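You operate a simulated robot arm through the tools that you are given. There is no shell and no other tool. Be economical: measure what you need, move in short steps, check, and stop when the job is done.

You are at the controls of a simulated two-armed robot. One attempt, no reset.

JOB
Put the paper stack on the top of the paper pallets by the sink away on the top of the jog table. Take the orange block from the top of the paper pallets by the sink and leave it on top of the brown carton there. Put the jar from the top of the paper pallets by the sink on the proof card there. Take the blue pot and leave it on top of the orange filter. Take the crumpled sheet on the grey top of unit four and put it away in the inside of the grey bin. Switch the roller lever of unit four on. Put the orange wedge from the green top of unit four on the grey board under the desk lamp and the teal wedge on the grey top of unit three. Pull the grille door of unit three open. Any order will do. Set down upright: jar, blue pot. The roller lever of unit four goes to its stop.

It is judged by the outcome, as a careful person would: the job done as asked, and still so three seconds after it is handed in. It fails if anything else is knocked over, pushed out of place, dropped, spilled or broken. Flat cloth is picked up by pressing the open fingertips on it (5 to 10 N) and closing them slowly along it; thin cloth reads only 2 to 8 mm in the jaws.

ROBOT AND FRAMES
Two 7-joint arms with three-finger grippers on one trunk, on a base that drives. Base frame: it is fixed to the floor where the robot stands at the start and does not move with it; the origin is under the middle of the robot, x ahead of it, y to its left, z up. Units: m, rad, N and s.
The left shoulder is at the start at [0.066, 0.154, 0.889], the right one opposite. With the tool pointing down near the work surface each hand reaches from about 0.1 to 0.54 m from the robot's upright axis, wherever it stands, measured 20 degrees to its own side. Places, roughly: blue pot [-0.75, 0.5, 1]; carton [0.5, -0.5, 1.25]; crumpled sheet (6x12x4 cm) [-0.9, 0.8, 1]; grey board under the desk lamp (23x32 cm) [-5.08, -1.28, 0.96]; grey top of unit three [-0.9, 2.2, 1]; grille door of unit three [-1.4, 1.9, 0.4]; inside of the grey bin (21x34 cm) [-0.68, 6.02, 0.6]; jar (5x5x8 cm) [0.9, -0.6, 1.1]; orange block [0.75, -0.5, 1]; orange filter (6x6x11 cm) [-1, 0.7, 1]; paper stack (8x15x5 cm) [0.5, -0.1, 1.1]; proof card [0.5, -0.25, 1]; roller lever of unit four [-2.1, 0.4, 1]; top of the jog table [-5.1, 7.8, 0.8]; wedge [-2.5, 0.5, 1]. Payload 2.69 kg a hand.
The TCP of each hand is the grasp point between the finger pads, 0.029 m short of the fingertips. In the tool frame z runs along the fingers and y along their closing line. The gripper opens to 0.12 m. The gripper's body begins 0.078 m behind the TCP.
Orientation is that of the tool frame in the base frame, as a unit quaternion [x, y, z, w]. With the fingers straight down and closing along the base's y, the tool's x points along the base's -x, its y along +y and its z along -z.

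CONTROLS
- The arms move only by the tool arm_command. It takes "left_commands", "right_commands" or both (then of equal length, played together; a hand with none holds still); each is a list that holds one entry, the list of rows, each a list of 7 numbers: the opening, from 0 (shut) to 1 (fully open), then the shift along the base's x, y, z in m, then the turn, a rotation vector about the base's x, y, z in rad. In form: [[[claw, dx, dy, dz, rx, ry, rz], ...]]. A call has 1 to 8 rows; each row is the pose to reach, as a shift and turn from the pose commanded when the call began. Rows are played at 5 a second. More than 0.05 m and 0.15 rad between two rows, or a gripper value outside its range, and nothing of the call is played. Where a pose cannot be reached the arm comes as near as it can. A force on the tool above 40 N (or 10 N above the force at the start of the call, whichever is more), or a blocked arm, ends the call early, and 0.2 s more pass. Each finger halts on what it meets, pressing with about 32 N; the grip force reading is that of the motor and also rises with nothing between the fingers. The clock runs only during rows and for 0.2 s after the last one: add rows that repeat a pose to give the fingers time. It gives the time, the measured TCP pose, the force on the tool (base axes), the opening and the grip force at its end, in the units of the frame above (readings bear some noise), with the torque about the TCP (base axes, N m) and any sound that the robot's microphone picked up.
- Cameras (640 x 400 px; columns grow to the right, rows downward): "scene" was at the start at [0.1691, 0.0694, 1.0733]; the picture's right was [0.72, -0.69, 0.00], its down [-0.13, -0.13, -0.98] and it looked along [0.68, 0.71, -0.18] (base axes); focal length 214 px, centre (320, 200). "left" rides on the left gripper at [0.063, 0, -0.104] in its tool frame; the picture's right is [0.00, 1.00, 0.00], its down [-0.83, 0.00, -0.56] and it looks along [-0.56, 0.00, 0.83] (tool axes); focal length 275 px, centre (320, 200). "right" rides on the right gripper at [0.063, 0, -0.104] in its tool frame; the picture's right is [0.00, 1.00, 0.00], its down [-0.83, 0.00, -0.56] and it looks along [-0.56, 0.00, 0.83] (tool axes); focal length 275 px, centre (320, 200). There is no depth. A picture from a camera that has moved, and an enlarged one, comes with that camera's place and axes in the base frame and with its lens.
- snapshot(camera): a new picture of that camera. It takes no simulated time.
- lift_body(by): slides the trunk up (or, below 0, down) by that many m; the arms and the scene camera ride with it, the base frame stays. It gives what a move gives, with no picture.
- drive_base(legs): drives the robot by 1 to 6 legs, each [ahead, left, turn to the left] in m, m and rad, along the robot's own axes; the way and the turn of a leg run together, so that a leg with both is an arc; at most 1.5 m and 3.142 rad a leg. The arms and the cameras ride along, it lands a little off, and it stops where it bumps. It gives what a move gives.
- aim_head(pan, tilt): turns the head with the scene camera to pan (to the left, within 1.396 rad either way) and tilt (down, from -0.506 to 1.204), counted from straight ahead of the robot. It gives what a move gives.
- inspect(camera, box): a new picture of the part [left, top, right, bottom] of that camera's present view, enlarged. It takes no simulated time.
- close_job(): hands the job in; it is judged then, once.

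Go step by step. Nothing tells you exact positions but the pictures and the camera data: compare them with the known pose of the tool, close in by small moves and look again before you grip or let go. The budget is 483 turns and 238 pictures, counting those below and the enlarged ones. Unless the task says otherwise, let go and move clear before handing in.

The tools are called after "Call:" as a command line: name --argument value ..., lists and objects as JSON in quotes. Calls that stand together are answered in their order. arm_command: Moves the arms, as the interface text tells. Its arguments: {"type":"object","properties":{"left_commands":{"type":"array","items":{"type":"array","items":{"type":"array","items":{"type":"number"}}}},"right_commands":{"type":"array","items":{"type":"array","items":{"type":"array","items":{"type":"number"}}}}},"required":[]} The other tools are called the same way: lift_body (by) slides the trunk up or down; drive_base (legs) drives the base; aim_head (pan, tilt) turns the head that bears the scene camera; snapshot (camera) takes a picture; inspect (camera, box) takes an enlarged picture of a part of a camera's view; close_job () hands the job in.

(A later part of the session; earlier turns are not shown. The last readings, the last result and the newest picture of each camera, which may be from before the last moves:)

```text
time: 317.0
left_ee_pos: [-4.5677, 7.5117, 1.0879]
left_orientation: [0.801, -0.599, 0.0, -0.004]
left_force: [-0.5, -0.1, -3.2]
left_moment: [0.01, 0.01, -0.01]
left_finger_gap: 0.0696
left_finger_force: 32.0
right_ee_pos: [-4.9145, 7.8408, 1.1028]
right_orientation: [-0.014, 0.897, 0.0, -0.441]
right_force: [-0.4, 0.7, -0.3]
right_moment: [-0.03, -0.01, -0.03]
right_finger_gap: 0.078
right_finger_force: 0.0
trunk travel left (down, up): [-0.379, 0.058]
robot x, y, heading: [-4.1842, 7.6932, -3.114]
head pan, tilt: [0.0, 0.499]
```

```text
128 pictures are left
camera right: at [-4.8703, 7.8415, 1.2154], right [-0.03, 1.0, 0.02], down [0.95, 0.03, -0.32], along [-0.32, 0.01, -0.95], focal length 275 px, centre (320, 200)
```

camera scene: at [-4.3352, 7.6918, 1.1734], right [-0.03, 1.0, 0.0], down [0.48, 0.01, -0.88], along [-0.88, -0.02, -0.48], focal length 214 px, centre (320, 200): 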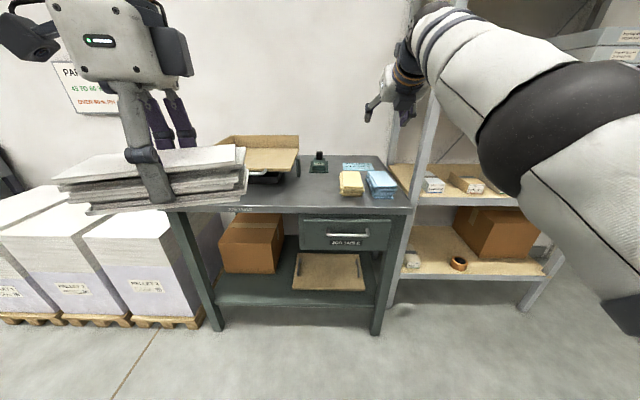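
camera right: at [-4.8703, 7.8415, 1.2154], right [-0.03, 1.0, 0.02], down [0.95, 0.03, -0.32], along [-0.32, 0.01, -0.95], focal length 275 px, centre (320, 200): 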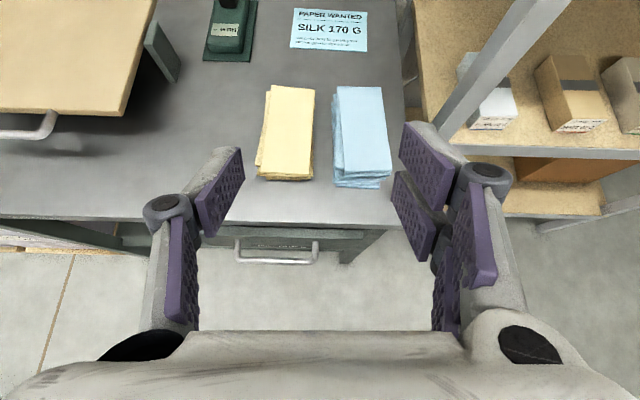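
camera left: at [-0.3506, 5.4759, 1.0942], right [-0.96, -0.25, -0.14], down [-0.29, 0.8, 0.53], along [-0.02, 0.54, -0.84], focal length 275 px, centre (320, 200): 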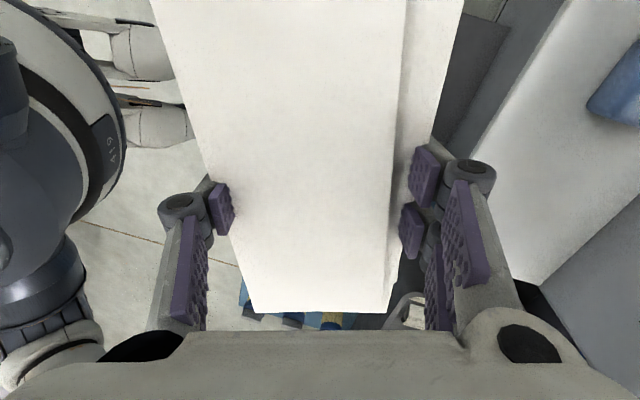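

Table top z≈0.78; free gap between tray (y<7.57) and yellow pads (y>7.73) suits the stack laid lengthwise along x. Rotate the left hand ~74° first.

Call:
arm_command --left_commands '[[[0.4, 0, 0, 0, 0, 0, 0.145], [0.4, 0, 0, 0, 0, 0, 0.29], [0.4, 0, 0, 0, 0, 0, 0.435], [0.4, 0, 0, 0, 0, 0, 0.58], [0.4, 0, 0, 0, 0, 0, 0.725], [0.4, 0, 0, 0, 0, 0, 0.87], [0.4, 0, 0, 0, 0, 0, 1.015], [0.4, 0, 0, 0, 0, 0, 1.16]]]'

Call:
arm_command --left_commands '[[[0.4, 0, 0, 0, 0, 0, 0.1], [0.4, 0, 0, 0, 0, 0, 0.16], [0.4, 0, 0, 0, 0, 0, 0.16]]]'

Call:
snapshot --camera "left"

Call:
snapshot --camera "scene"

```text
time: 318.8
left_ee_pos: [-4.5679, 7.5124, 1.0875]
left_orientation: [0.998, -0.061, -0.003, -0.003]
left_force: [-0.1, -0.7, -3.6]
left_moment: [-0.01, -0.02, -0.04]
left_finger_gap: 0.0698
left_finger_force: 31.7
right_ee_pos: [-4.9127, 7.8416, 1.1024]
right_orientation: [-0.013, 0.897, 0.001, -0.442]
right_force: [0.0, -0.4, 1.1]
right_moment: [0.02, 0.01, -0.02]
right_finger_gap: 0.078
right_finger_force: 0.1
trunk travel left (down, up): [-0.379, 0.058]
robot x, y, heading: [-4.1843, 7.6939, -3.11]
head pan, tilt: [0.0, 0.499]
```

```text
time: 319.6
left_ee_pos: [-4.5657, 7.5113, 1.0864]
left_orientation: [1.0, 0.019, -0.003, -0.002]
left_force: [-0.2, 0.8, -4.3]
left_moment: [-0.01, 0.0, 0.01]
left_finger_gap: 0.0697
left_finger_force: 32.4
right_ee_pos: [-4.9132, 7.8421, 1.1029]
right_orientation: [-0.013, 0.897, 0.001, -0.442]
right_force: [-1.3, -0.5, -0.2]
right_moment: [0.0, 0.03, 0.02]
right_finger_gap: 0.0782
right_finger_force: 0.0
trunk travel left (down, up): [-0.379, 0.058]
robot x, y, heading: [-4.1859, 7.6916, -3.118]
head pan, tilt: [0.0, 0.499]
```

```text
127 pictures are left
camera left: at [-4.5037, 7.5135, 1.1917], right [0.03, -1.0, 0.0], down [-0.83, -0.03, 0.56], along [-0.56, -0.01, -0.83], focal length 275 px, centre (320, 200)
```

left: 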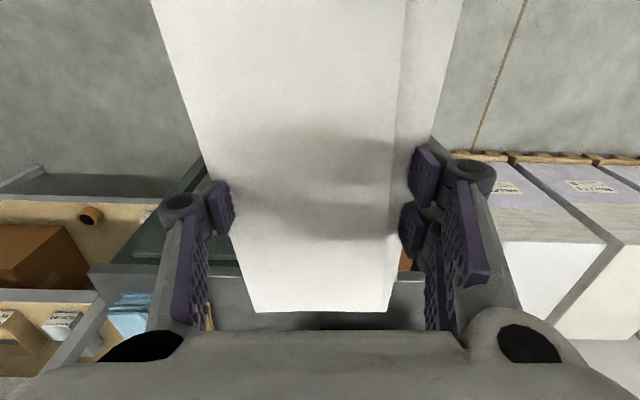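

```text
126 pictures are left
camera scene: at [-4.3352, 7.6918, 1.1734], right [-0.03, 1.0, 0.0], down [0.48, 0.01, -0.88], along [-0.88, -0.02, -0.48], focal length 214 px, centre (320, 200)
```

scene: 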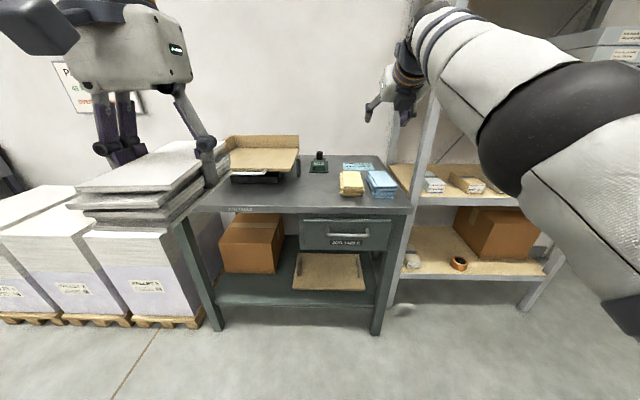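

Before closing in, fold the right hand back (tool down) so that it doesn't meet the shelving.

Call:
arm_command --right_commands '[[[0.65, 0.04, -0.01, 0.0, 0, -0.13, 0], [0.65, 0.08, -0.02, 0, 0, -0.26, 0], [0.65, 0.12, -0.03, 0, 0, -0.39, 0], [0.65, 0.16, -0.03, 0, 0, -0.52, 0], [0.65, 0.2, -0.03, 0, 0, -0.65, 0], [0.65, 0.24, -0.03, 0, 0, -0.78, 0], [0.65, 0.28, -0.03, 0, 0, -0.91, 0], [0.65, 0.32, -0.03, 0, 0, -0.91, 0]]]'

Call:
snapshot --camera "right"

```text
time: 321.4
left_ee_pos: [-4.5676, 7.5123, 1.087]
left_orientation: [1.0, 0.017, -0.002, -0.001]
left_force: [0.3, -0.4, -4.4]
left_moment: [0.0, 0.02, -0.01]
left_finger_gap: 0.0698
left_finger_force: 31.4
right_ee_pos: [-4.6428, 7.8144, 1.1117]
right_orientation: [-0.012, 1.0, -0.007, 0.0]
right_force: [0.0, 0.7, -0.9]
right_moment: [0.0, -0.03, 0.0]
right_finger_gap: 0.078
right_finger_force: 0.1
right hand out of reach, approached as far as the arm can: row 7, 8
trunk travel left (down, up): [-0.379, 0.058]
robot x, y, heading: [-4.1833, 7.6922, -3.115]
head pan, tilt: [0.0, 0.499]
```

```text
125 pictures are left
camera right: at [-4.7075, 7.8145, 1.216], right [-0.03, 1.0, -0.01], down [0.83, 0.03, 0.56], along [0.56, 0.01, -0.83], focal length 275 px, centre (320, 200)
```

right: 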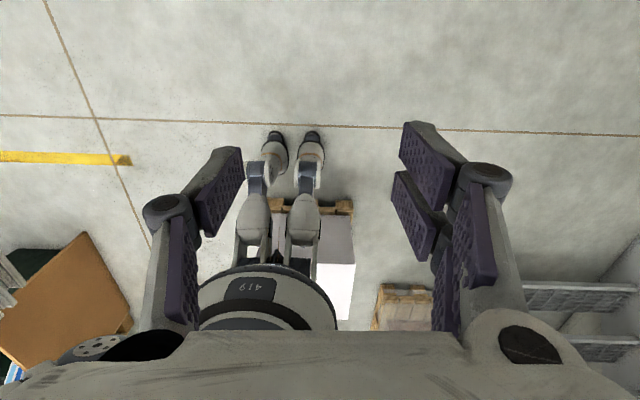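

Call:
arm_command --right_commands '[[[0.3, 0.0, -0.04, 0.0, 0, 0, 0], [0.3, 0.0, -0.07, 0, 0, 0, 0], [0.3, 0.0, -0.07, 0.0, 0, 0, 0]]]'

Call:
drive_base --legs '[[0, -0.145, 0], [0.35, 0, 0]]'

Call:
snapshot --camera "scene"

Call:
snapshot --camera "left"

```text
time: 322.2
left_ee_pos: [-4.5669, 7.5126, 1.0862]
left_orientation: [1.0, 0.018, -0.002, -0.003]
left_force: [-0.2, 0.0, -4.0]
left_moment: [0.02, 0.02, -0.03]
left_finger_gap: 0.0698
left_finger_force: 31.5
right_ee_pos: [-4.643, 7.8143, 1.1139]
right_orientation: [-0.013, 1.0, -0.006, -0.002]
right_force: [-0.1, -0.1, -0.1]
right_moment: [0.01, 0.0, -0.01]
right_finger_gap: 0.0359
right_finger_force: 0.0
right hand out of reach, approached as far as the arm can: row 1, 2, 3
trunk travel left (down, up): [-0.379, 0.058]
robot x, y, heading: [-4.183, 7.6918, -3.118]
head pan, tilt: [0.0, 0.499]
```

```text
time: 325.8
left_ee_pos: [-4.91, 7.6497, 1.0869]
left_orientation: [1.0, 0.017, -0.001, -0.002]
left_force: [-0.6, -0.4, -4.2]
left_moment: [0.01, -0.02, -0.02]
left_finger_gap: 0.0696
left_finger_force: 32.6
right_ee_pos: [-4.9847, 7.9529, 1.1128]
right_orientation: [-0.012, 1.0, -0.006, -0.002]
right_force: [-0.8, -0.6, -0.8]
right_moment: [0.0, 0.0, -0.04]
right_finger_gap: 0.0362
right_finger_force: 0.1
trunk travel left (down, up): [-0.379, 0.058]
robot x, y, heading: [-4.527, 7.831, -3.115]
head pan, tilt: [0.0, 0.499]
```

```text
124 pictures are left
camera scene: at [-4.6781, 7.8296, 1.1762], right [-0.02, 1.0, 0.0], down [0.45, 0.01, -0.89], along [-0.89, -0.02, -0.45], focal length 214 px, centre (320, 200)
```

scene: 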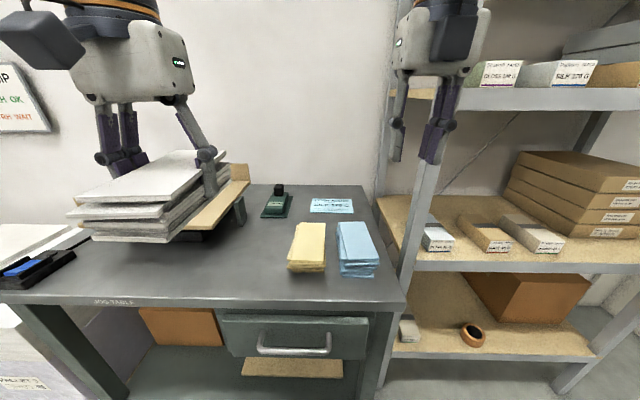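

```text
123 pictures are left
camera left: at [-4.8463, 7.6515, 1.1916], right [0.03, -1.0, 0.0], down [-0.83, -0.03, 0.56], along [-0.56, -0.01, -0.83], focal length 275 px, centre (320, 200)
```

left: 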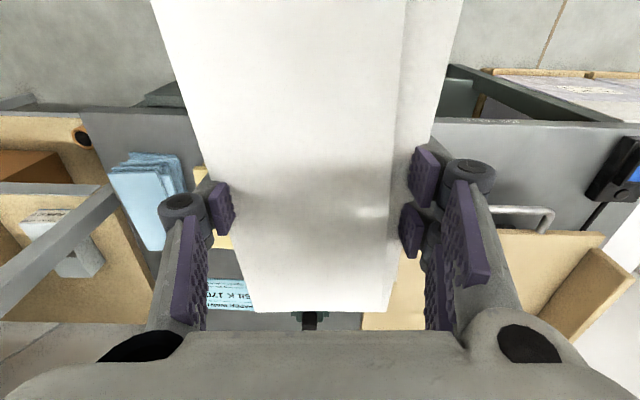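

I'll stay clear of the shelving with the right hand: drive just 5 cm more and extend the left arm forward and down.

Call:
drive_base --legs '[[0.05, 0, 0]]'

Call:
arm_command --left_commands '[[[0.4, -0.02, 0.002, -0.04, 0, 0, 0], [0.4, -0.04, 0.005, -0.08, 0, 0, 0], [0.4, -0.07, 0.005, -0.12, 0, 0, 0], [0.4, -0.1, 0.005, -0.15, 0, 0, 0], [0.4, -0.12, 0.005, -0.19, 0, 0, 0], [0.4, -0.12, 0.005, -0.2, 0, 0, 0]]]'

Call:
snapshot --camera "left"

Call:
snapshot --camera "scene"

```text
time: 326.7
left_ee_pos: [-4.9604, 7.6476, 1.0863]
left_orientation: [1.0, 0.017, -0.002, -0.003]
left_force: [-0.8, 0.4, -4.4]
left_moment: [0.02, -0.06, 0.01]
left_finger_gap: 0.0697
left_finger_force: 32.1
right_ee_pos: [-5.0347, 7.9516, 1.1124]
right_orientation: [-0.012, 1.0, -0.006, -0.001]
right_force: [-2.4, -0.7, -0.2]
right_moment: [-0.04, -0.05, -0.06]
right_finger_gap: 0.0363
right_finger_force: 0.0
trunk travel left (down, up): [-0.379, 0.058]
robot x, y, heading: [-4.5772, 7.8279, -3.116]
head pan, tilt: [0.0, 0.499]
```

```text
time: 328.1
left_ee_pos: [-5.0784, 7.6538, 0.8852]
left_orientation: [1.0, 0.018, -0.002, -0.003]
left_force: [0.1, 0.2, -3.1]
left_moment: [-0.01, 0.0, 0.01]
left_finger_gap: 0.0698
left_finger_force: 32.3
right_ee_pos: [-5.0342, 7.9526, 1.1132]
right_orientation: [-0.011, 1.0, -0.006, -0.002]
right_force: [-0.8, 0.0, -0.5]
right_moment: [-0.01, 0.0, 0.0]
right_finger_gap: 0.0359
right_finger_force: 0.2
trunk travel left (down, up): [-0.379, 0.058]
robot x, y, heading: [-4.579, 7.8265, -3.11]
head pan, tilt: [0.0, 0.499]
```

```text
122 pictures are left
camera left: at [-5.0145, 7.6555, 0.9901], right [0.03, -1.0, 0.0], down [-0.83, -0.03, 0.56], along [-0.56, -0.01, -0.83], focal length 275 px, centre (320, 200)
```

left: 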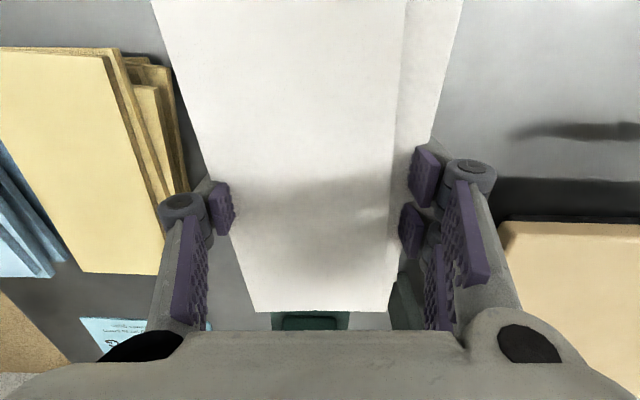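

```text
121 pictures are left
camera scene: at [-4.7264, 7.8285, 1.1759], right [-0.02, 1.0, 0.0], down [0.46, 0.01, -0.89], along [-0.89, -0.02, -0.46], focal length 214 px, centre (320, 200)
```

scene: 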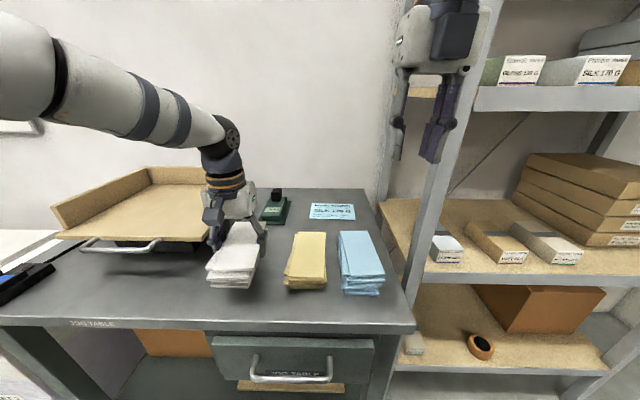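

Well placed in the gap. Lower to the table.

Call:
arm_command --left_commands '[[[0.4, 0, 0, -0.03, 0, 0, 0], [0.4, 0, 0, -0.05, 0, 0, 0], [0.4, 0, 0, -0.058, 0, 0, 0], [0.4, 0, 0, -0.064, 0, 0, 0], [0.4, 0, 0, -0.07, 0, 0, 0], [0.4, 0, 0, -0.075, 0, 0, 0]]]'

Call:
snapshot --camera "scene"

```text
time: 329.2
left_ee_pos: [-5.0779, 7.6534, 0.8253]
left_orientation: [1.0, 0.017, -0.005, -0.001]
left_force: [6.8, 0.7, 20.7]
left_moment: [-0.95, -0.71, 0.13]
left_finger_gap: 0.0698
left_finger_force: 32.4
right_ee_pos: [-5.0335, 7.952, 1.1126]
right_orientation: [-0.013, 1.0, -0.006, -0.002]
right_force: [-0.7, 0.3, 0.6]
right_moment: [-0.03, -0.04, -0.01]
right_finger_gap: 0.036
right_finger_force: 0.1
trunk travel left (down, up): [-0.379, 0.058]
robot x, y, heading: [-4.5782, 7.8296, -3.119]
head pan, tilt: [0.0, 0.499]
stopped in row 5 (left hand): the force on the tool passed its limit at 47 N (the readings are from after the stop); the commanded pose is now the measured one
```

```text
120 pictures are left
camera scene: at [-4.7244, 7.8289, 1.1759], right [-0.02, 1.0, 0.0], down [0.46, 0.01, -0.89], along [-0.89, -0.02, -0.46], focal length 214 px, centre (320, 200)
```

scene: 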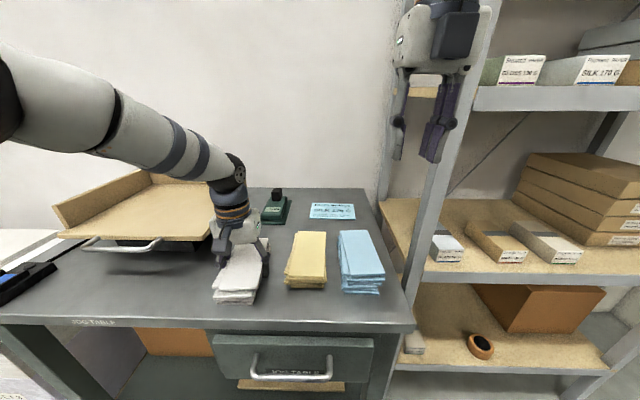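

Contact with the table. Ease up 2 mm, release, and rise.

Call:
arm_command --left_commands '[[[0.4, 0, 0, 0.002, 0, 0, 0], [0.6, 0, 0, 0.002, 0, 0, 0], [0.75, 0, 0, 0.002, 0, 0, 0], [0.75, 0, 0, 0.03, 0, 0, 0], [0.75, 0, 0, 0.08, 0, 0, 0], [0.75, 0, 0, 0.13, 0, 0, 0], [0.75, 0.02, 0, 0.17, 0, 0, 0], [0.75, 0.05, 0, 0.2, 0, 0, 0]]]'

Call:
snapshot --camera "left"

```text
time: 331.1
left_ee_pos: [-5.0285, 7.6516, 1.0227]
left_orientation: [1.0, 0.018, -0.005, -0.001]
left_force: [0.1, 0.4, -0.2]
left_moment: [0.01, 0.0, 0.0]
left_finger_gap: 0.0901
left_finger_force: 0.0
right_ee_pos: [-5.0339, 7.9502, 1.1134]
right_orientation: [-0.012, 1.0, -0.006, -0.002]
right_force: [-0.7, -0.2, 0.7]
right_moment: [-0.02, -0.03, 0.0]
right_finger_gap: 0.0359
right_finger_force: 0.1
trunk travel left (down, up): [-0.379, 0.058]
robot x, y, heading: [-4.5789, 7.8282, -3.118]
head pan, tilt: [0.0, 0.499]
```

```text
119 pictures are left
camera left: at [-4.9645, 7.6528, 1.1273], right [0.03, -1.0, 0.0], down [-0.83, -0.03, 0.56], along [-0.56, -0.01, -0.83], focal length 275 px, centre (320, 200)
```

left: 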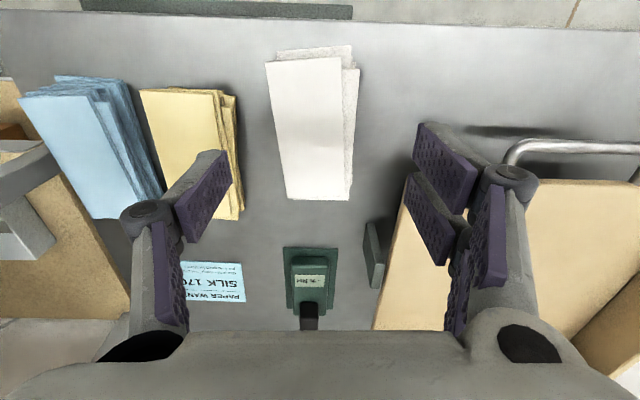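

Stack placed. Now back out and head to the west side of the press line, facing -y.

Call:
drive_base --legs '[[-0.25, 0, 0], [0, 0.9, 0], [0, 0, 1.55]]'

Call:
aim_head --pan 0.0 --tilt 0.3

Call:
snapshot --camera "scene"

```text
time: 343.4
left_ee_pos: [-4.1522, 6.4969, 1.0225]
left_orientation: [0.703, 0.711, -0.003, 0.002]
left_force: [0.7, 0.5, -0.6]
left_moment: [-0.01, 0.03, -0.02]
left_finger_gap: 0.0901
left_finger_force: 0.0
right_ee_pos: [-4.4533, 6.4991, 1.1133]
right_orientation: [0.708, -0.706, 0.005, -0.004]
right_force: [-0.3, -0.6, 0.3]
right_moment: [-0.01, 0.02, 0.0]
right_finger_gap: 0.0357
right_finger_force: 0.0
trunk travel left (down, up): [-0.379, 0.058]
robot x, y, heading: [-4.3228, 6.9556, -1.572]
head pan, tilt: [0.0, 0.499]
```

```text
time: 344.1
left_ee_pos: [-4.1527, 6.4977, 1.022]
left_orientation: [0.703, 0.711, -0.004, 0.003]
left_force: [0.1, 0.4, -0.2]
left_moment: [-0.01, 0.0, 0.0]
left_finger_gap: 0.09
left_finger_force: 0.1
right_ee_pos: [-4.4533, 6.5007, 1.1128]
right_orientation: [0.707, -0.707, 0.004, -0.004]
right_force: [-0.2, 0.5, 0.1]
right_moment: [0.0, -0.01, 0.01]
right_finger_gap: 0.0361
right_finger_force: 0.0
trunk travel left (down, up): [-0.379, 0.058]
robot x, y, heading: [-4.319, 6.9564, -1.567]
head pan, tilt: [0.0, 0.3]
```

```text
118 pictures are left
camera scene: at [-4.3189, 6.8033, 1.1918], right [-1.0, 0.0, 0.0], down [0.0, 0.3, -0.96], along [0.0, -0.96, -0.3], focal length 214 px, centre (320, 200)
```

scene: 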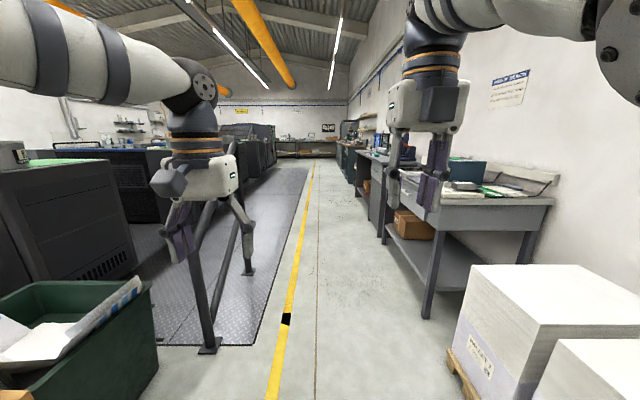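

A clear corridor leads along -y. Drive down it.

Call:
drive_base --legs '[[1.5, 0, 0], [1.5, 0, 0], [1.5, 0, 0]]'

Call:
aim_head --pan 0.8 --tilt 0.3

Call:
snapshot --camera "scene"

```text
time: 365.6
left_ee_pos: [-4.3891, 1.995, 1.0224]
left_orientation: [0.726, 0.687, -0.004, 0.002]
left_force: [-0.1, 0.4, 0.3]
left_moment: [0.0, -0.01, -0.01]
left_finger_gap: 0.09
left_finger_force: 0.0
right_ee_pos: [-4.6898, 2.0145, 1.1133]
right_orientation: [-0.684, 0.73, -0.005, 0.003]
right_force: [-0.9, 0.2, 0.5]
right_moment: [-0.01, -0.03, 0.01]
right_finger_gap: 0.0357
right_finger_force: 0.0
trunk travel left (down, up): [-0.379, 0.058]
robot x, y, heading: [-4.523, 2.463, -1.638]
head pan, tilt: [0.0, 0.3]
```

```text
time: 366.7
left_ee_pos: [-4.3886, 1.9941, 1.0221]
left_orientation: [0.726, 0.688, -0.004, 0.002]
left_force: [0.3, 0.2, 0.8]
left_moment: [0.01, 0.0, 0.03]
left_finger_gap: 0.0897
left_finger_force: 0.1
right_ee_pos: [-4.6885, 2.0158, 1.113]
right_orientation: [-0.683, 0.73, -0.005, 0.004]
right_force: [0.2, 0.3, 0.6]
right_moment: [0.01, 0.0, 0.0]
right_finger_gap: 0.036
right_finger_force: 0.0
trunk travel left (down, up): [-0.379, 0.058]
robot x, y, heading: [-4.5295, 2.463, -1.626]
head pan, tilt: [0.799, 0.3]
```

```text
117 pictures are left
camera scene: at [-4.4662, 2.334, 1.1918], right [-0.74, -0.67, 0.0], down [-0.2, 0.22, -0.96], along [0.64, -0.71, -0.3], focal length 214 px, centre (320, 200)
```

scene: 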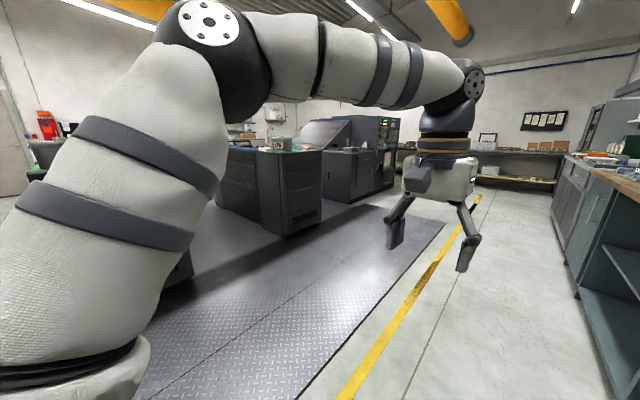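

Call:
drive_base --legs '[[0, 0, 1.626], [0.4, -1.3, 0]]'

Call:
aim_head --pan 0.0 --tilt 0.3

Call:
snapshot --camera "scene"

```text
time: 380.9
left_ee_pos: [-3.6027, 1.3805, 1.0223]
left_orientation: [-0.025, 1.0, -0.001, 0.005]
left_force: [0.3, 0.3, 0.3]
left_moment: [0.01, 0.02, 0.0]
left_finger_gap: 0.0903
left_finger_force: 0.0
right_ee_pos: [-3.5926, 1.0793, 1.113]
right_orientation: [1.0, 0.02, 0.001, -0.007]
right_force: [0.0, -0.2, 0.2]
right_moment: [0.01, 0.0, -0.04]
right_finger_gap: 0.0359
right_finger_force: 0.1
trunk travel left (down, up): [-0.379, 0.058]
robot x, y, heading: [-4.0511, 1.1957, 0.036]
head pan, tilt: [0.799, 0.3]
```

```text
time: 382.0
left_ee_pos: [-3.6024, 1.3784, 1.0223]
left_orientation: [-0.024, 1.0, -0.001, 0.004]
left_force: [0.1, 0.7, 1.5]
left_moment: [0.0, -0.02, -0.01]
left_finger_gap: 0.09
left_finger_force: 0.0
right_ee_pos: [-3.5916, 1.0802, 1.1143]
right_orientation: [1.0, 0.019, 0.001, -0.006]
right_force: [0.5, 0.2, 0.1]
right_moment: [0.02, 0.0, 0.03]
right_finger_gap: 0.0358
right_finger_force: 0.0
trunk travel left (down, up): [-0.379, 0.058]
robot x, y, heading: [-4.0515, 1.1944, 0.04]
head pan, tilt: [0.0, 0.3]
```

```text
116 pictures are left
camera scene: at [-3.8972, 1.2034, 1.1918], right [0.04, -1.0, 0.0], down [-0.3, -0.01, -0.96], along [0.95, 0.04, -0.3], focal length 214 px, centre (320, 200)
```

scene: 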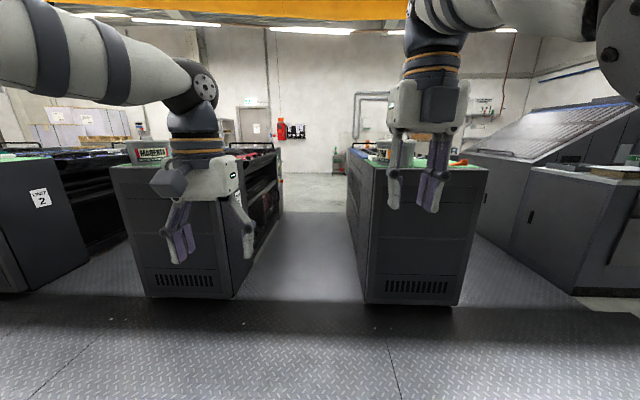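

Unit four's west end is ahead-right (x≈-2.6, y 0.29–0.93). Go in front of it and look at its green top.

Call:
drive_base --legs '[[0, 0, -0.04], [0.55, -0.58, 0]]'

Call:
lift_body --by 0.055

Call:
aim_head --pan 0.0 --tilt 0.4

Call:
snapshot --camera "scene"

Call:
snapshot --camera "left"

```text
time: 387.5
left_ee_pos: [-3.0478, 0.7707, 1.0224]
left_orientation: [-0.009, 1.0, -0.001, 0.005]
left_force: [0.1, 0.1, -0.1]
left_moment: [0.02, -0.03, -0.01]
left_finger_gap: 0.0901
left_finger_force: 0.0
right_ee_pos: [-3.0467, 0.472, 1.1129]
right_orientation: [1.0, 0.004, 0.001, -0.007]
right_force: [0.1, 0.0, -0.2]
right_moment: [-0.01, 0.0, 0.02]
right_finger_gap: 0.0359
right_finger_force: 0.0
trunk travel left (down, up): [-0.379, 0.058]
robot x, y, heading: [-3.5025, 0.5976, 0.007]
head pan, tilt: [0.0, 0.3]
```

```text
time: 388.4
left_ee_pos: [-3.0488, 0.7718, 1.0774]
left_orientation: [-0.008, 1.0, -0.002, 0.004]
left_force: [0.6, 0.6, -1.5]
left_moment: [-0.02, 0.01, -0.02]
left_finger_gap: 0.0901
left_finger_force: 0.0
right_ee_pos: [-3.0572, 0.4708, 1.1791]
right_orientation: [1.0, 0.004, 0.016, -0.006]
right_force: [0.2, 0.5, -0.9]
right_moment: [-0.02, 0.02, -0.03]
right_finger_gap: 0.0358
right_finger_force: 0.1
trunk travel left (down, up): [-0.434, 0.003]
robot x, y, heading: [-3.5045, 0.6019, 0.007]
head pan, tilt: [0.0, 0.3]
```

```text
time: 389.1
left_ee_pos: [-3.0479, 0.7709, 1.0769]
left_orientation: [-0.009, 1.0, -0.002, 0.005]
left_force: [0.2, -0.1, -0.2]
left_moment: [0.04, 0.01, -0.01]
left_finger_gap: 0.0899
left_finger_force: 0.1
right_ee_pos: [-3.0561, 0.4708, 1.1785]
right_orientation: [1.0, 0.004, 0.016, -0.006]
right_force: [0.5, 0.3, -0.5]
right_moment: [-0.04, -0.01, 0.03]
right_finger_gap: 0.0361
right_finger_force: 0.1
trunk travel left (down, up): [-0.434, 0.003]
robot x, y, heading: [-3.5058, 0.5994, 0.003]
head pan, tilt: [0.0, 0.4]
```

```text
115 pictures are left
camera scene: at [-3.4044, 0.6044, 1.2452], right [0.01, -1.0, 0.0], down [-0.39, 0.0, -0.92], along [0.92, 0.01, -0.39], focal length 214 px, centre (320, 200)
```

scene: 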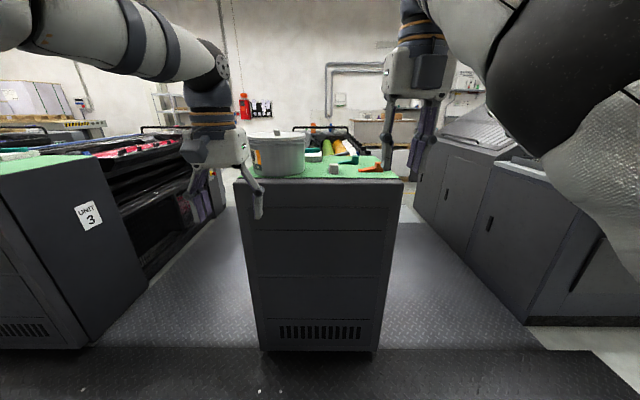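

```text
114 pictures are left
camera left: at [-3.112, 0.771, 1.1818], right [-0.01, 1.0, 0.0], down [0.83, 0.01, 0.56], along [0.56, 0.0, -0.83], focal length 275 px, centre (320, 200)
```

left: 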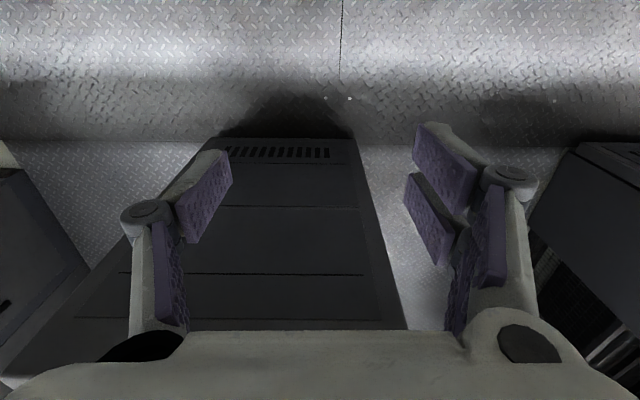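

Call:
inspect --camera "scene" --box '[220, 110, 430, 220]'

```text
3.05 times, centred on (325, 165) of scene
camera zoom: at [-3.4044, 0.6044, 1.2452], right [0.01, -1.0, 0.0], down [-0.39, 0.0, -0.92], along [0.92, 0.01, -0.39], focal length 654 px, centre (305, 307)
```

zoom: 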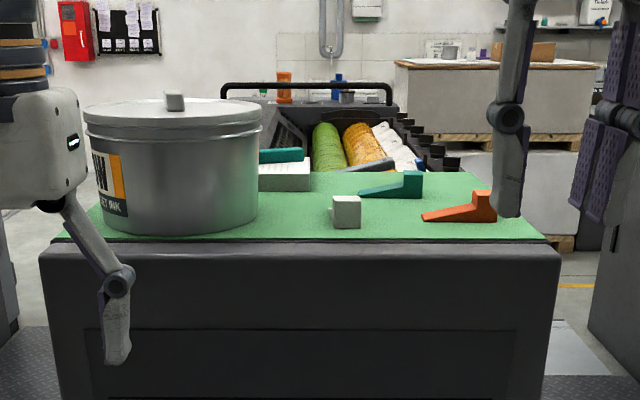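

On the green top: teal wedge ≈(-2.37,0.46), orange wedge ≈(-2.51,0.39), and a lever near the rollers ≈(-2.1,0.45). The south aisle gives best access. Raise the left hand and go there.

Call:
arm_command --left_commands '[[[0.75, -0.02, 0, 0.04, 0, 0, 0], [0.75, -0.04, 0, 0.08, 0, 0, 0], [0.75, -0.06, 0, 0.11, 0, 0, 0]]]'

Call:
drive_base --legs '[[0, -0.72, 0], [0.85, 0, 0]]'

Call:
aim_head --pan 0.7 --tilt 0.5

Call:
snapshot --camera "scene"

```text
time: 389.9
left_ee_pos: [-3.1097, 0.7711, 1.1898]
left_orientation: [-0.009, 1.0, -0.001, 0.005]
left_force: [-0.3, -1.1, 0.7]
left_moment: [-0.01, -0.04, 0.01]
left_finger_gap: 0.0897
left_finger_force: 0.0
right_ee_pos: [-3.0587, 0.4718, 1.1793]
right_orientation: [1.0, 0.003, 0.017, -0.006]
right_force: [-0.1, 0.6, -0.5]
right_moment: [0.01, 0.01, -0.02]
right_finger_gap: 0.0359
right_finger_force: 0.1
trunk travel left (down, up): [-0.434, 0.003]
robot x, y, heading: [-3.5036, 0.6014, 0.009]
head pan, tilt: [0.0, 0.4]
```

```text
time: 400.0
left_ee_pos: [-2.2279, 0.0886, 1.1893]
left_orientation: [-0.015, 1.0, -0.002, 0.004]
left_force: [0.0, 0.8, 0.6]
left_moment: [0.0, 0.0, 0.02]
left_finger_gap: 0.0903
left_finger_force: 0.0
right_ee_pos: [-2.1721, -0.212, 1.1796]
right_orientation: [1.0, 0.012, 0.018, -0.007]
right_force: [0.3, -0.1, 0.5]
right_moment: [0.03, 0.01, -0.02]
right_finger_gap: 0.036
right_finger_force: 0.2
trunk travel left (down, up): [-0.434, 0.003]
robot x, y, heading: [-2.6206, -0.0938, 0.026]
head pan, tilt: [0.0, 0.4]
```

```text
time: 401.1
left_ee_pos: [-2.2269, 0.0879, 1.1889]
left_orientation: [-0.016, 1.0, -0.001, 0.004]
left_force: [0.0, -0.6, -0.6]
left_moment: [0.0, 0.03, 0.0]
left_finger_gap: 0.09
left_finger_force: 0.0
right_ee_pos: [-2.171, -0.2114, 1.1787]
right_orientation: [1.0, 0.011, 0.017, -0.006]
right_force: [-0.4, 0.7, -0.2]
right_moment: [0.02, 0.0, 0.0]
right_finger_gap: 0.0361
right_finger_force: 0.0
trunk travel left (down, up): [-0.434, 0.003]
robot x, y, heading: [-2.6192, -0.0893, 0.027]
head pan, tilt: [0.7, 0.499]
```

```text
112 pictures are left
camera scene: at [-2.5451, -0.0257, 1.236], right [0.66, -0.75, 0.0], down [-0.36, -0.32, -0.88], along [0.66, 0.58, -0.48], focal length 214 px, centre (320, 200)
```

scene: 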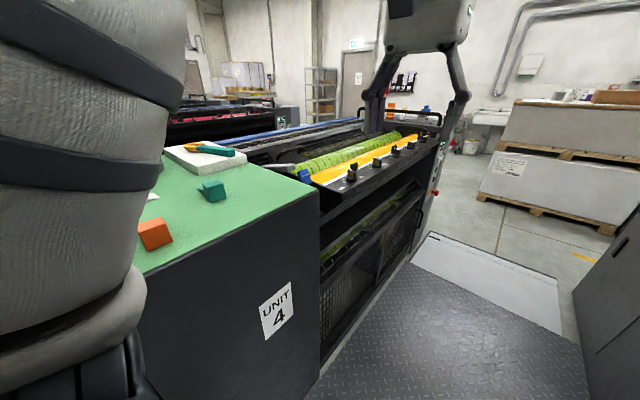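

Call:
inspect --camera "scene" --box '[125, 125, 375, 265]'

```text
2.56 times, centred on (250, 195) of scene
camera zoom: at [-2.5451, -0.0257, 1.236], right [0.66, -0.75, 0.0], down [-0.36, -0.32, -0.88], along [0.66, 0.58, -0.48], focal length 549 px, centre (499, 213)
```

zoom: 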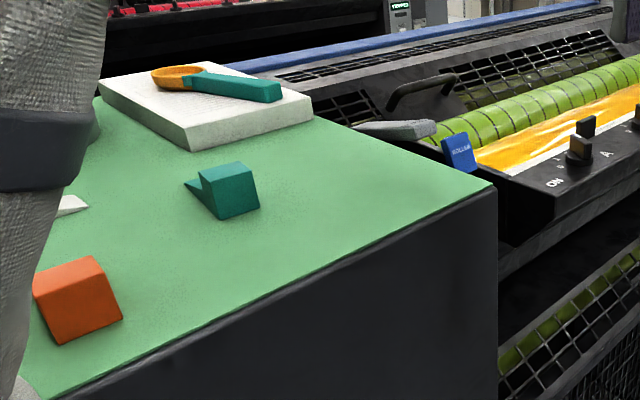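

Drive a bit ahead and turn to face unit four from the south aisle.

Call:
drive_base --legs '[[0.28, -0.02, 0], [0, 0, 1.545]]'

Call:
aim_head --pan 0.0 --tilt 0.6

Call:
snapshot --camera "scene"

Call:
snapshot --camera "left"

Call:
snapshot --camera "right"

```text
time: 406.8
left_ee_pos: [-2.4954, 0.2971, 1.1877]
left_orientation: [-0.705, 0.71, 0.002, 0.004]
left_force: [-0.9, -0.2, -0.6]
left_moment: [0.0, 0.0, 0.0]
left_finger_gap: 0.0903
left_finger_force: 0.0
right_ee_pos: [-2.194, 0.3419, 1.1799]
right_orientation: [0.712, 0.702, 0.008, -0.017]
right_force: [0.7, 1.1, 0.4]
right_moment: [0.0, 0.03, -0.02]
right_finger_gap: 0.0359
right_finger_force: 0.0
trunk travel left (down, up): [-0.434, 0.003]
robot x, y, heading: [-2.3349, -0.1008, 1.555]
head pan, tilt: [0.7, 0.499]
```

```text
time: 407.9
left_ee_pos: [-2.4945, 0.2975, 1.1889]
left_orientation: [-0.705, 0.709, 0.001, 0.005]
left_force: [0.7, -0.1, -0.1]
left_moment: [-0.01, -0.01, 0.02]
left_finger_gap: 0.0901
left_finger_force: 0.1
right_ee_pos: [-2.1937, 0.3414, 1.1805]
right_orientation: [0.712, 0.702, 0.009, -0.016]
right_force: [-0.6, 0.3, -0.1]
right_moment: [-0.01, 0.03, 0.01]
right_finger_gap: 0.0359
right_finger_force: 0.1
trunk travel left (down, up): [-0.434, 0.003]
robot x, y, heading: [-2.3328, -0.1041, 1.553]
head pan, tilt: [0.0, 0.6]
```

```text
110 pictures are left
camera scene: at [-2.3315, -0.0054, 1.2269], right [1.0, -0.02, 0.0], down [-0.01, -0.56, -0.83], along [0.01, 0.83, -0.56], focal length 214 px, centre (320, 200)
```

scene: 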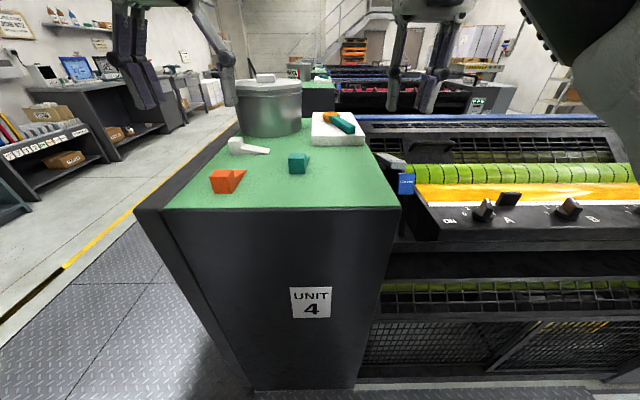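

```text
109 pictures are left
camera left: at [-2.4962, 0.2339, 1.2932], right [-1.0, 0.01, 0.0], down [0.01, 0.83, 0.56], along [0.01, 0.56, -0.83], focal length 275 px, centre (320, 200)
```

left: 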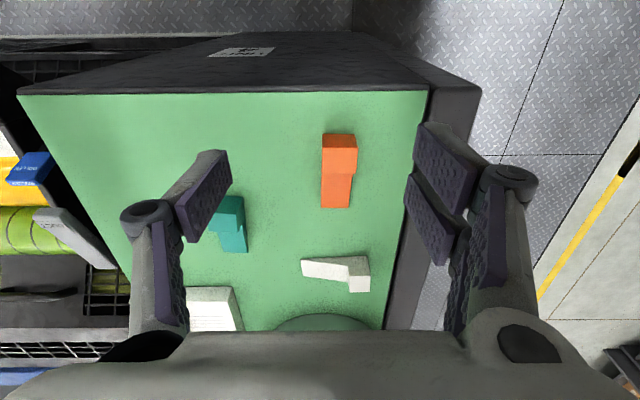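

```text
108 pictures are left
camera right: at [-2.1926, 0.4019, 1.2846], right [1.0, -0.01, -0.01], down [0.0, -0.85, 0.53], along [-0.02, -0.53, -0.85], focal length 275 px, centre (320, 200)
```

right: 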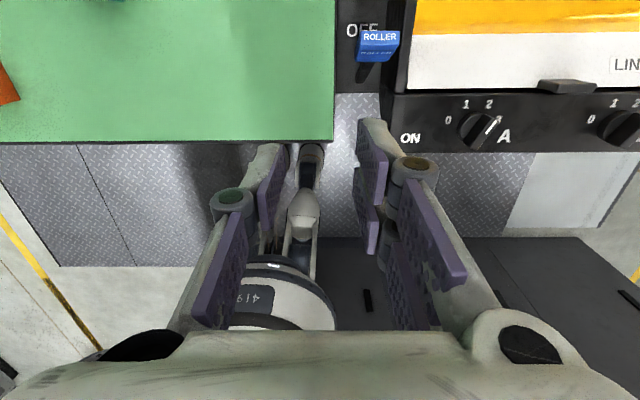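

Call:
inspect --camera "scene" --box '[360, 120, 540, 260]'

Call:
inspect --camera "right" --box '[320, 0, 520, 160]'

```text
2.86 times, centred on (450, 190) of scene
camera zoom: at [-2.3315, -0.0054, 1.2269], right [1.0, -0.02, 0.0], down [-0.01, -0.56, -0.83], along [0.01, 0.83, -0.56], focal length 613 px, centre (-51, 229)
```

zoom: 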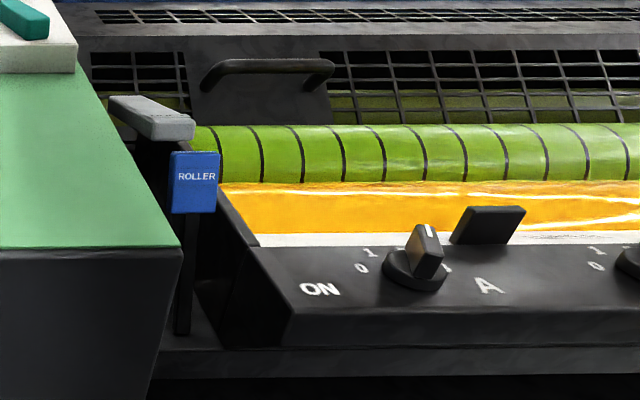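

```text
2.50 times, centred on (420, 80) of right
camera zoom: at [-2.1926, 0.4019, 1.2846], right [1.0, -0.01, -0.01], down [0.0, -0.85, 0.53], along [-0.02, -0.53, -0.85], focal length 688 px, centre (70, 500)
```

zoom: 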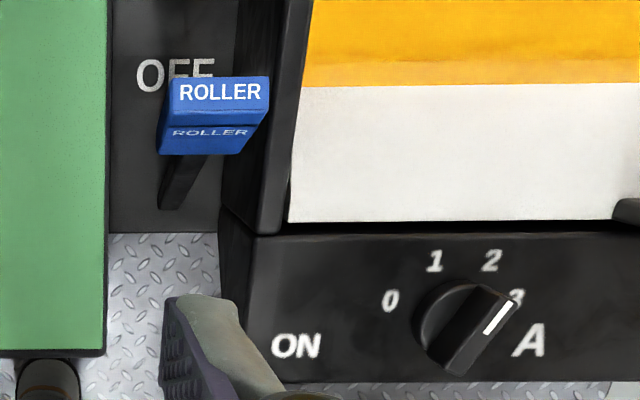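

The lever is the blue "ROLLER" handle, top at ≈(-2.147,0.393,1.022), OFF at the back (+y), ON towards me. I'll get a closer look with the left camera.

Call:
arm_command --left_commands '[[[0.75, 0.04, 0, 0, 0, 0, 0], [0.75, 0.08, 0, 0, 0, 0, 0], [0.75, 0.12, 0, 0, 0, 0, 0], [0.75, 0.16, 0, 0, 0, 0, 0], [0.75, 0.2, 0.0, 0, 0, 0, 0], [0.75, 0.24, 0.0, 0, 0, 0, 0]]]' --right_commands '[[[0.1, 0.04, 0, 0, 0, 0, 0], [0.1, 0.08, 0, 0, 0, 0, 0], [0.1, 0.12, 0, 0, 0, 0, 0], [0.1, 0.16, 0, 0, 0, 0, 0], [0.1, 0.2, 0.0, 0, 0, 0, 0], [0.1, 0.24, 0.0, 0, 0, 0, 0]]]'

Call:
snapshot --camera "left"

```text
time: 409.3
left_ee_pos: [-2.2674, 0.266, 1.1769]
left_orientation: [-0.705, 0.709, 0.002, 0.004]
left_force: [1.0, 0.0, -0.1]
left_moment: [0.02, -0.02, 0.02]
left_finger_gap: 0.0899
left_finger_force: 0.1
left hand out of reach, approached as far as the arm can: row 5, 6
right_ee_pos: [-1.9712, 0.3373, 1.1819]
right_orientation: [0.714, 0.7, 0.009, -0.017]
right_force: [-0.2, 0.3, -0.7]
right_moment: [-0.01, -0.01, -0.01]
right_finger_gap: 0.0116
right_finger_force: 0.1
right hand out of reach, approached as far as the arm can: row 6
trunk travel left (down, up): [-0.434, 0.003]
robot x, y, heading: [-2.3347, -0.1032, 1.549]
head pan, tilt: [0.0, 0.6]
```

```text
105 pictures are left
camera left: at [-2.2691, 0.2029, 1.2815], right [-1.0, 0.01, 0.0], down [0.01, 0.83, 0.56], along [0.01, 0.56, -0.83], focal length 275 px, centre (320, 200)
```

left: 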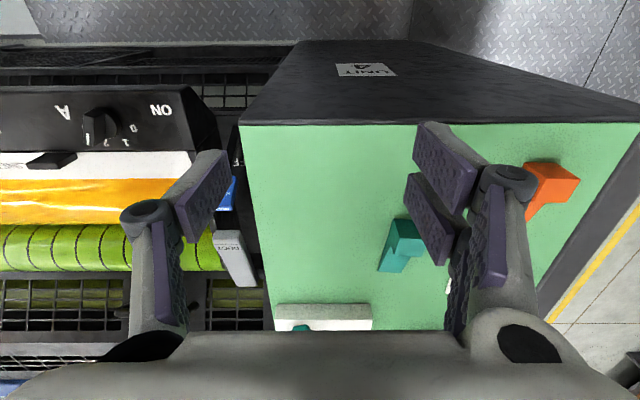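

Call:
inspect --camera "left" --box '[150, 110, 310, 310]'

```text
2.00 times, centred on (230, 210) of left
camera zoom: at [-2.2691, 0.2029, 1.2815], right [-1.0, 0.01, 0.0], down [0.01, 0.83, 0.56], along [0.01, 0.56, -0.83], focal length 551 px, centre (500, 180)
```

zoom: 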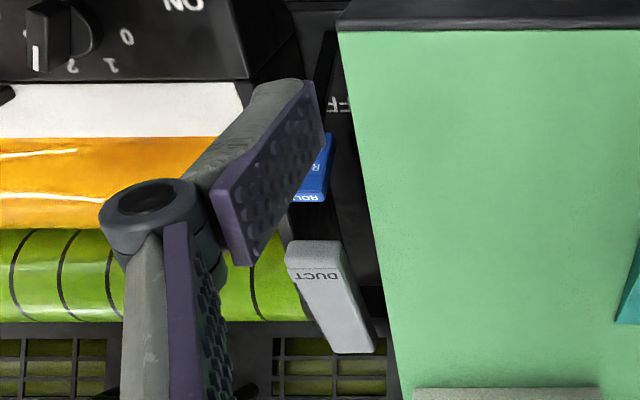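

There's a second grey lever labelled DUCT right behind (gap ≈3 cm), which must not move. I'll turn the right hand so its fingers straddle the blue handle front-to-back.

Call:
arm_command --right_commands '[[[0.6, 0, 0, 0, 0, 0, 0.148], [0.6, 0, 0, 0, 0, 0, 0.296], [0.6, 0, 0, 0, 0, 0, 0.444], [0.6, 0, 0, 0, 0, 0, 0.592], [0.6, 0, 0, 0, 0, 0, 0.74], [0.6, 0, 0, 0, 0, 0, 0.888], [0.6, 0, 0, 0, 0, 0, 1.036], [0.6, 0, 0, 0, 0, 0, 1.184]]]' --left_commands '[[[0.75, -0.04, 0, 0, 0, 0, 0], [0.75, -0.08, 0, 0, 0, 0, 0], [0.75, -0.12, 0, 0, 0, 0, 0], [0.75, -0.16, 0, 0, 0, 0, 0], [0.75, -0.2, 0.02, 0, 0, 0, 0], [0.75, -0.22, 0.03, 0, 0, 0, 0], [0.75, -0.22, 0.03, 0, 0, 0, 0], [0.75, -0.22, 0.03, 0, 0, 0, 0]]]'

Call:
arm_command --right_commands '[[[0.6, 0, 0, 0, 0, 0, 0.13], [0.6, 0, 0, 0, 0, 0, 0.26], [0.6, 0, 0, 0, 0, 0, 0.385], [0.6, 0, 0, 0, 0, 0, 0.385]]]'

Call:
snapshot --camera "right"

```text
time: 411.1
left_ee_pos: [-2.4965, 0.295, 1.1726]
left_orientation: [-0.705, 0.71, 0.002, 0.005]
left_force: [-1.0, 0.1, -0.5]
left_moment: [-0.02, -0.01, 0.04]
left_finger_gap: 0.0897
left_finger_force: 0.0
right_ee_pos: [-1.9756, 0.3357, 1.1747]
right_orientation: [0.224, 0.974, -0.001, -0.018]
right_force: [-0.3, 0.5, 0.3]
right_moment: [0.0, -0.02, -0.01]
right_finger_gap: 0.072
right_finger_force: 0.1
right hand out of reach, approached as far as the arm can: row 5, 6, 7, 8
trunk travel left (down, up): [-0.434, 0.003]
robot x, y, heading: [-2.3346, -0.1013, 1.551]
head pan, tilt: [0.0, 0.6]
```

```text
time: 412.1
left_ee_pos: [-2.4952, 0.2949, 1.1737]
left_orientation: [-0.705, 0.709, 0.002, 0.005]
left_force: [-0.7, -0.6, 0.1]
left_moment: [0.04, -0.03, 0.02]
left_finger_gap: 0.0899
left_finger_force: 0.0
right_ee_pos: [-1.9765, 0.3341, 1.1716]
right_orientation: [0.009, 1.0, -0.005, -0.017]
right_force: [0.0, 0.7, -0.5]
right_moment: [0.0, 0.04, -0.01]
right_finger_gap: 0.0719
right_finger_force: 0.1
right hand out of reach, approached as far as the arm can: row 3, 4
trunk travel left (down, up): [-0.434, 0.003]
robot x, y, heading: [-2.3321, -0.1051, 1.56]
head pan, tilt: [0.0, 0.6]
```

```text
103 pictures are left
camera right: at [-2.0378, 0.3362, 1.2773], right [0.01, 1.0, -0.01], down [0.85, 0.0, 0.53], along [0.53, -0.02, -0.85], focal length 275 px, centre (320, 200)
```

right: 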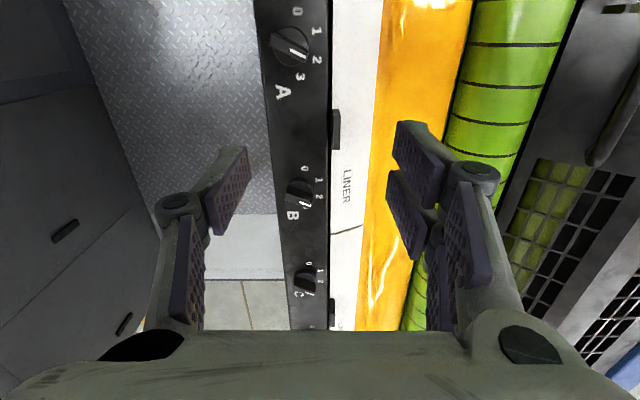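

Call:
arm_command --right_commands '[[[0.6, -0.04, 0.01, -0.01, 0, 0, 0], [0.6, -0.08, 0.02, -0.02, 0, 0, 0], [0.6, -0.12, 0.03, -0.03, 0, 0, 0], [0.6, -0.16, 0.036, -0.04, 0, 0, 0], [0.6, -0.17, 0.036, -0.055, 0, 0, 0], [0.6, -0.17, 0.036, -0.055, 0, 0, 0]]]'

Call:
snapshot --camera "right"

```text
time: 413.5
left_ee_pos: [-2.4961, 0.2954, 1.1734]
left_orientation: [-0.705, 0.709, 0.002, 0.003]
left_force: [-0.7, 0.4, 1.0]
left_moment: [0.01, -0.01, -0.01]
left_finger_gap: 0.0898
left_finger_force: 0.0
right_ee_pos: [-2.1468, 0.3708, 1.1181]
right_orientation: [0.008, 1.0, -0.007, -0.016]
right_force: [0.2, -0.5, -0.5]
right_moment: [0.02, -0.01, 0.0]
right_finger_gap: 0.0716
right_finger_force: 0.0
trunk travel left (down, up): [-0.434, 0.003]
robot x, y, heading: [-2.3325, -0.0981, 1.557]
head pan, tilt: [0.0, 0.6]
```

```text
102 pictures are left
camera right: at [-2.209, 0.3727, 1.2241], right [0.01, 1.0, -0.01], down [0.85, 0.0, 0.53], along [0.53, -0.02, -0.85], focal length 275 px, centre (320, 200)
```

right: 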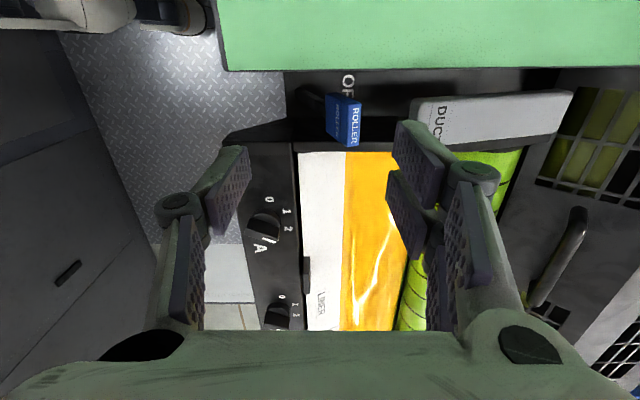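

The straddle position is right: rear finger inner ≈0.407, between handle back (0.399) and DUCT (0.434). Descend.

Call:
arm_command --right_commands '[[[0.6, 0, 0, -0.03, 0, 0, 0], [0.6, 0, 0, -0.06, 0, 0, 0], [0.6, 0, 0, -0.08, 0, 0, 0], [0.6, 0, 0, -0.098, 0, 0, 0], [0.6, 0, 0, -0.098, 0, 0, 0]]]'

Call:
snapshot --camera "right"

```text
time: 414.7
left_ee_pos: [-2.4955, 0.2955, 1.1734]
left_orientation: [-0.705, 0.709, 0.002, 0.005]
left_force: [0.0, 0.7, 0.7]
left_moment: [-0.02, -0.01, -0.02]
left_finger_gap: 0.0899
left_finger_force: 0.1
right_ee_pos: [-2.1464, 0.3679, 1.0201]
right_orientation: [0.01, 1.0, -0.006, -0.017]
right_force: [0.7, -0.5, -0.9]
right_moment: [-0.02, 0.0, 0.0]
right_finger_gap: 0.0721
right_finger_force: 0.0
trunk travel left (down, up): [-0.434, 0.003]
robot x, y, heading: [-2.336, -0.1053, 1.557]
head pan, tilt: [0.0, 0.6]
```

```text
101 pictures are left
camera right: at [-2.2081, 0.3714, 1.1258], right [0.01, 1.0, -0.01], down [0.85, -0.01, 0.53], along [0.53, -0.02, -0.85], focal length 275 px, centre (320, 200)
```

right: 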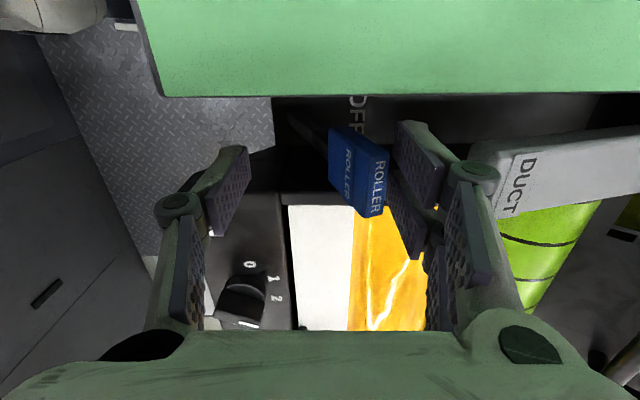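

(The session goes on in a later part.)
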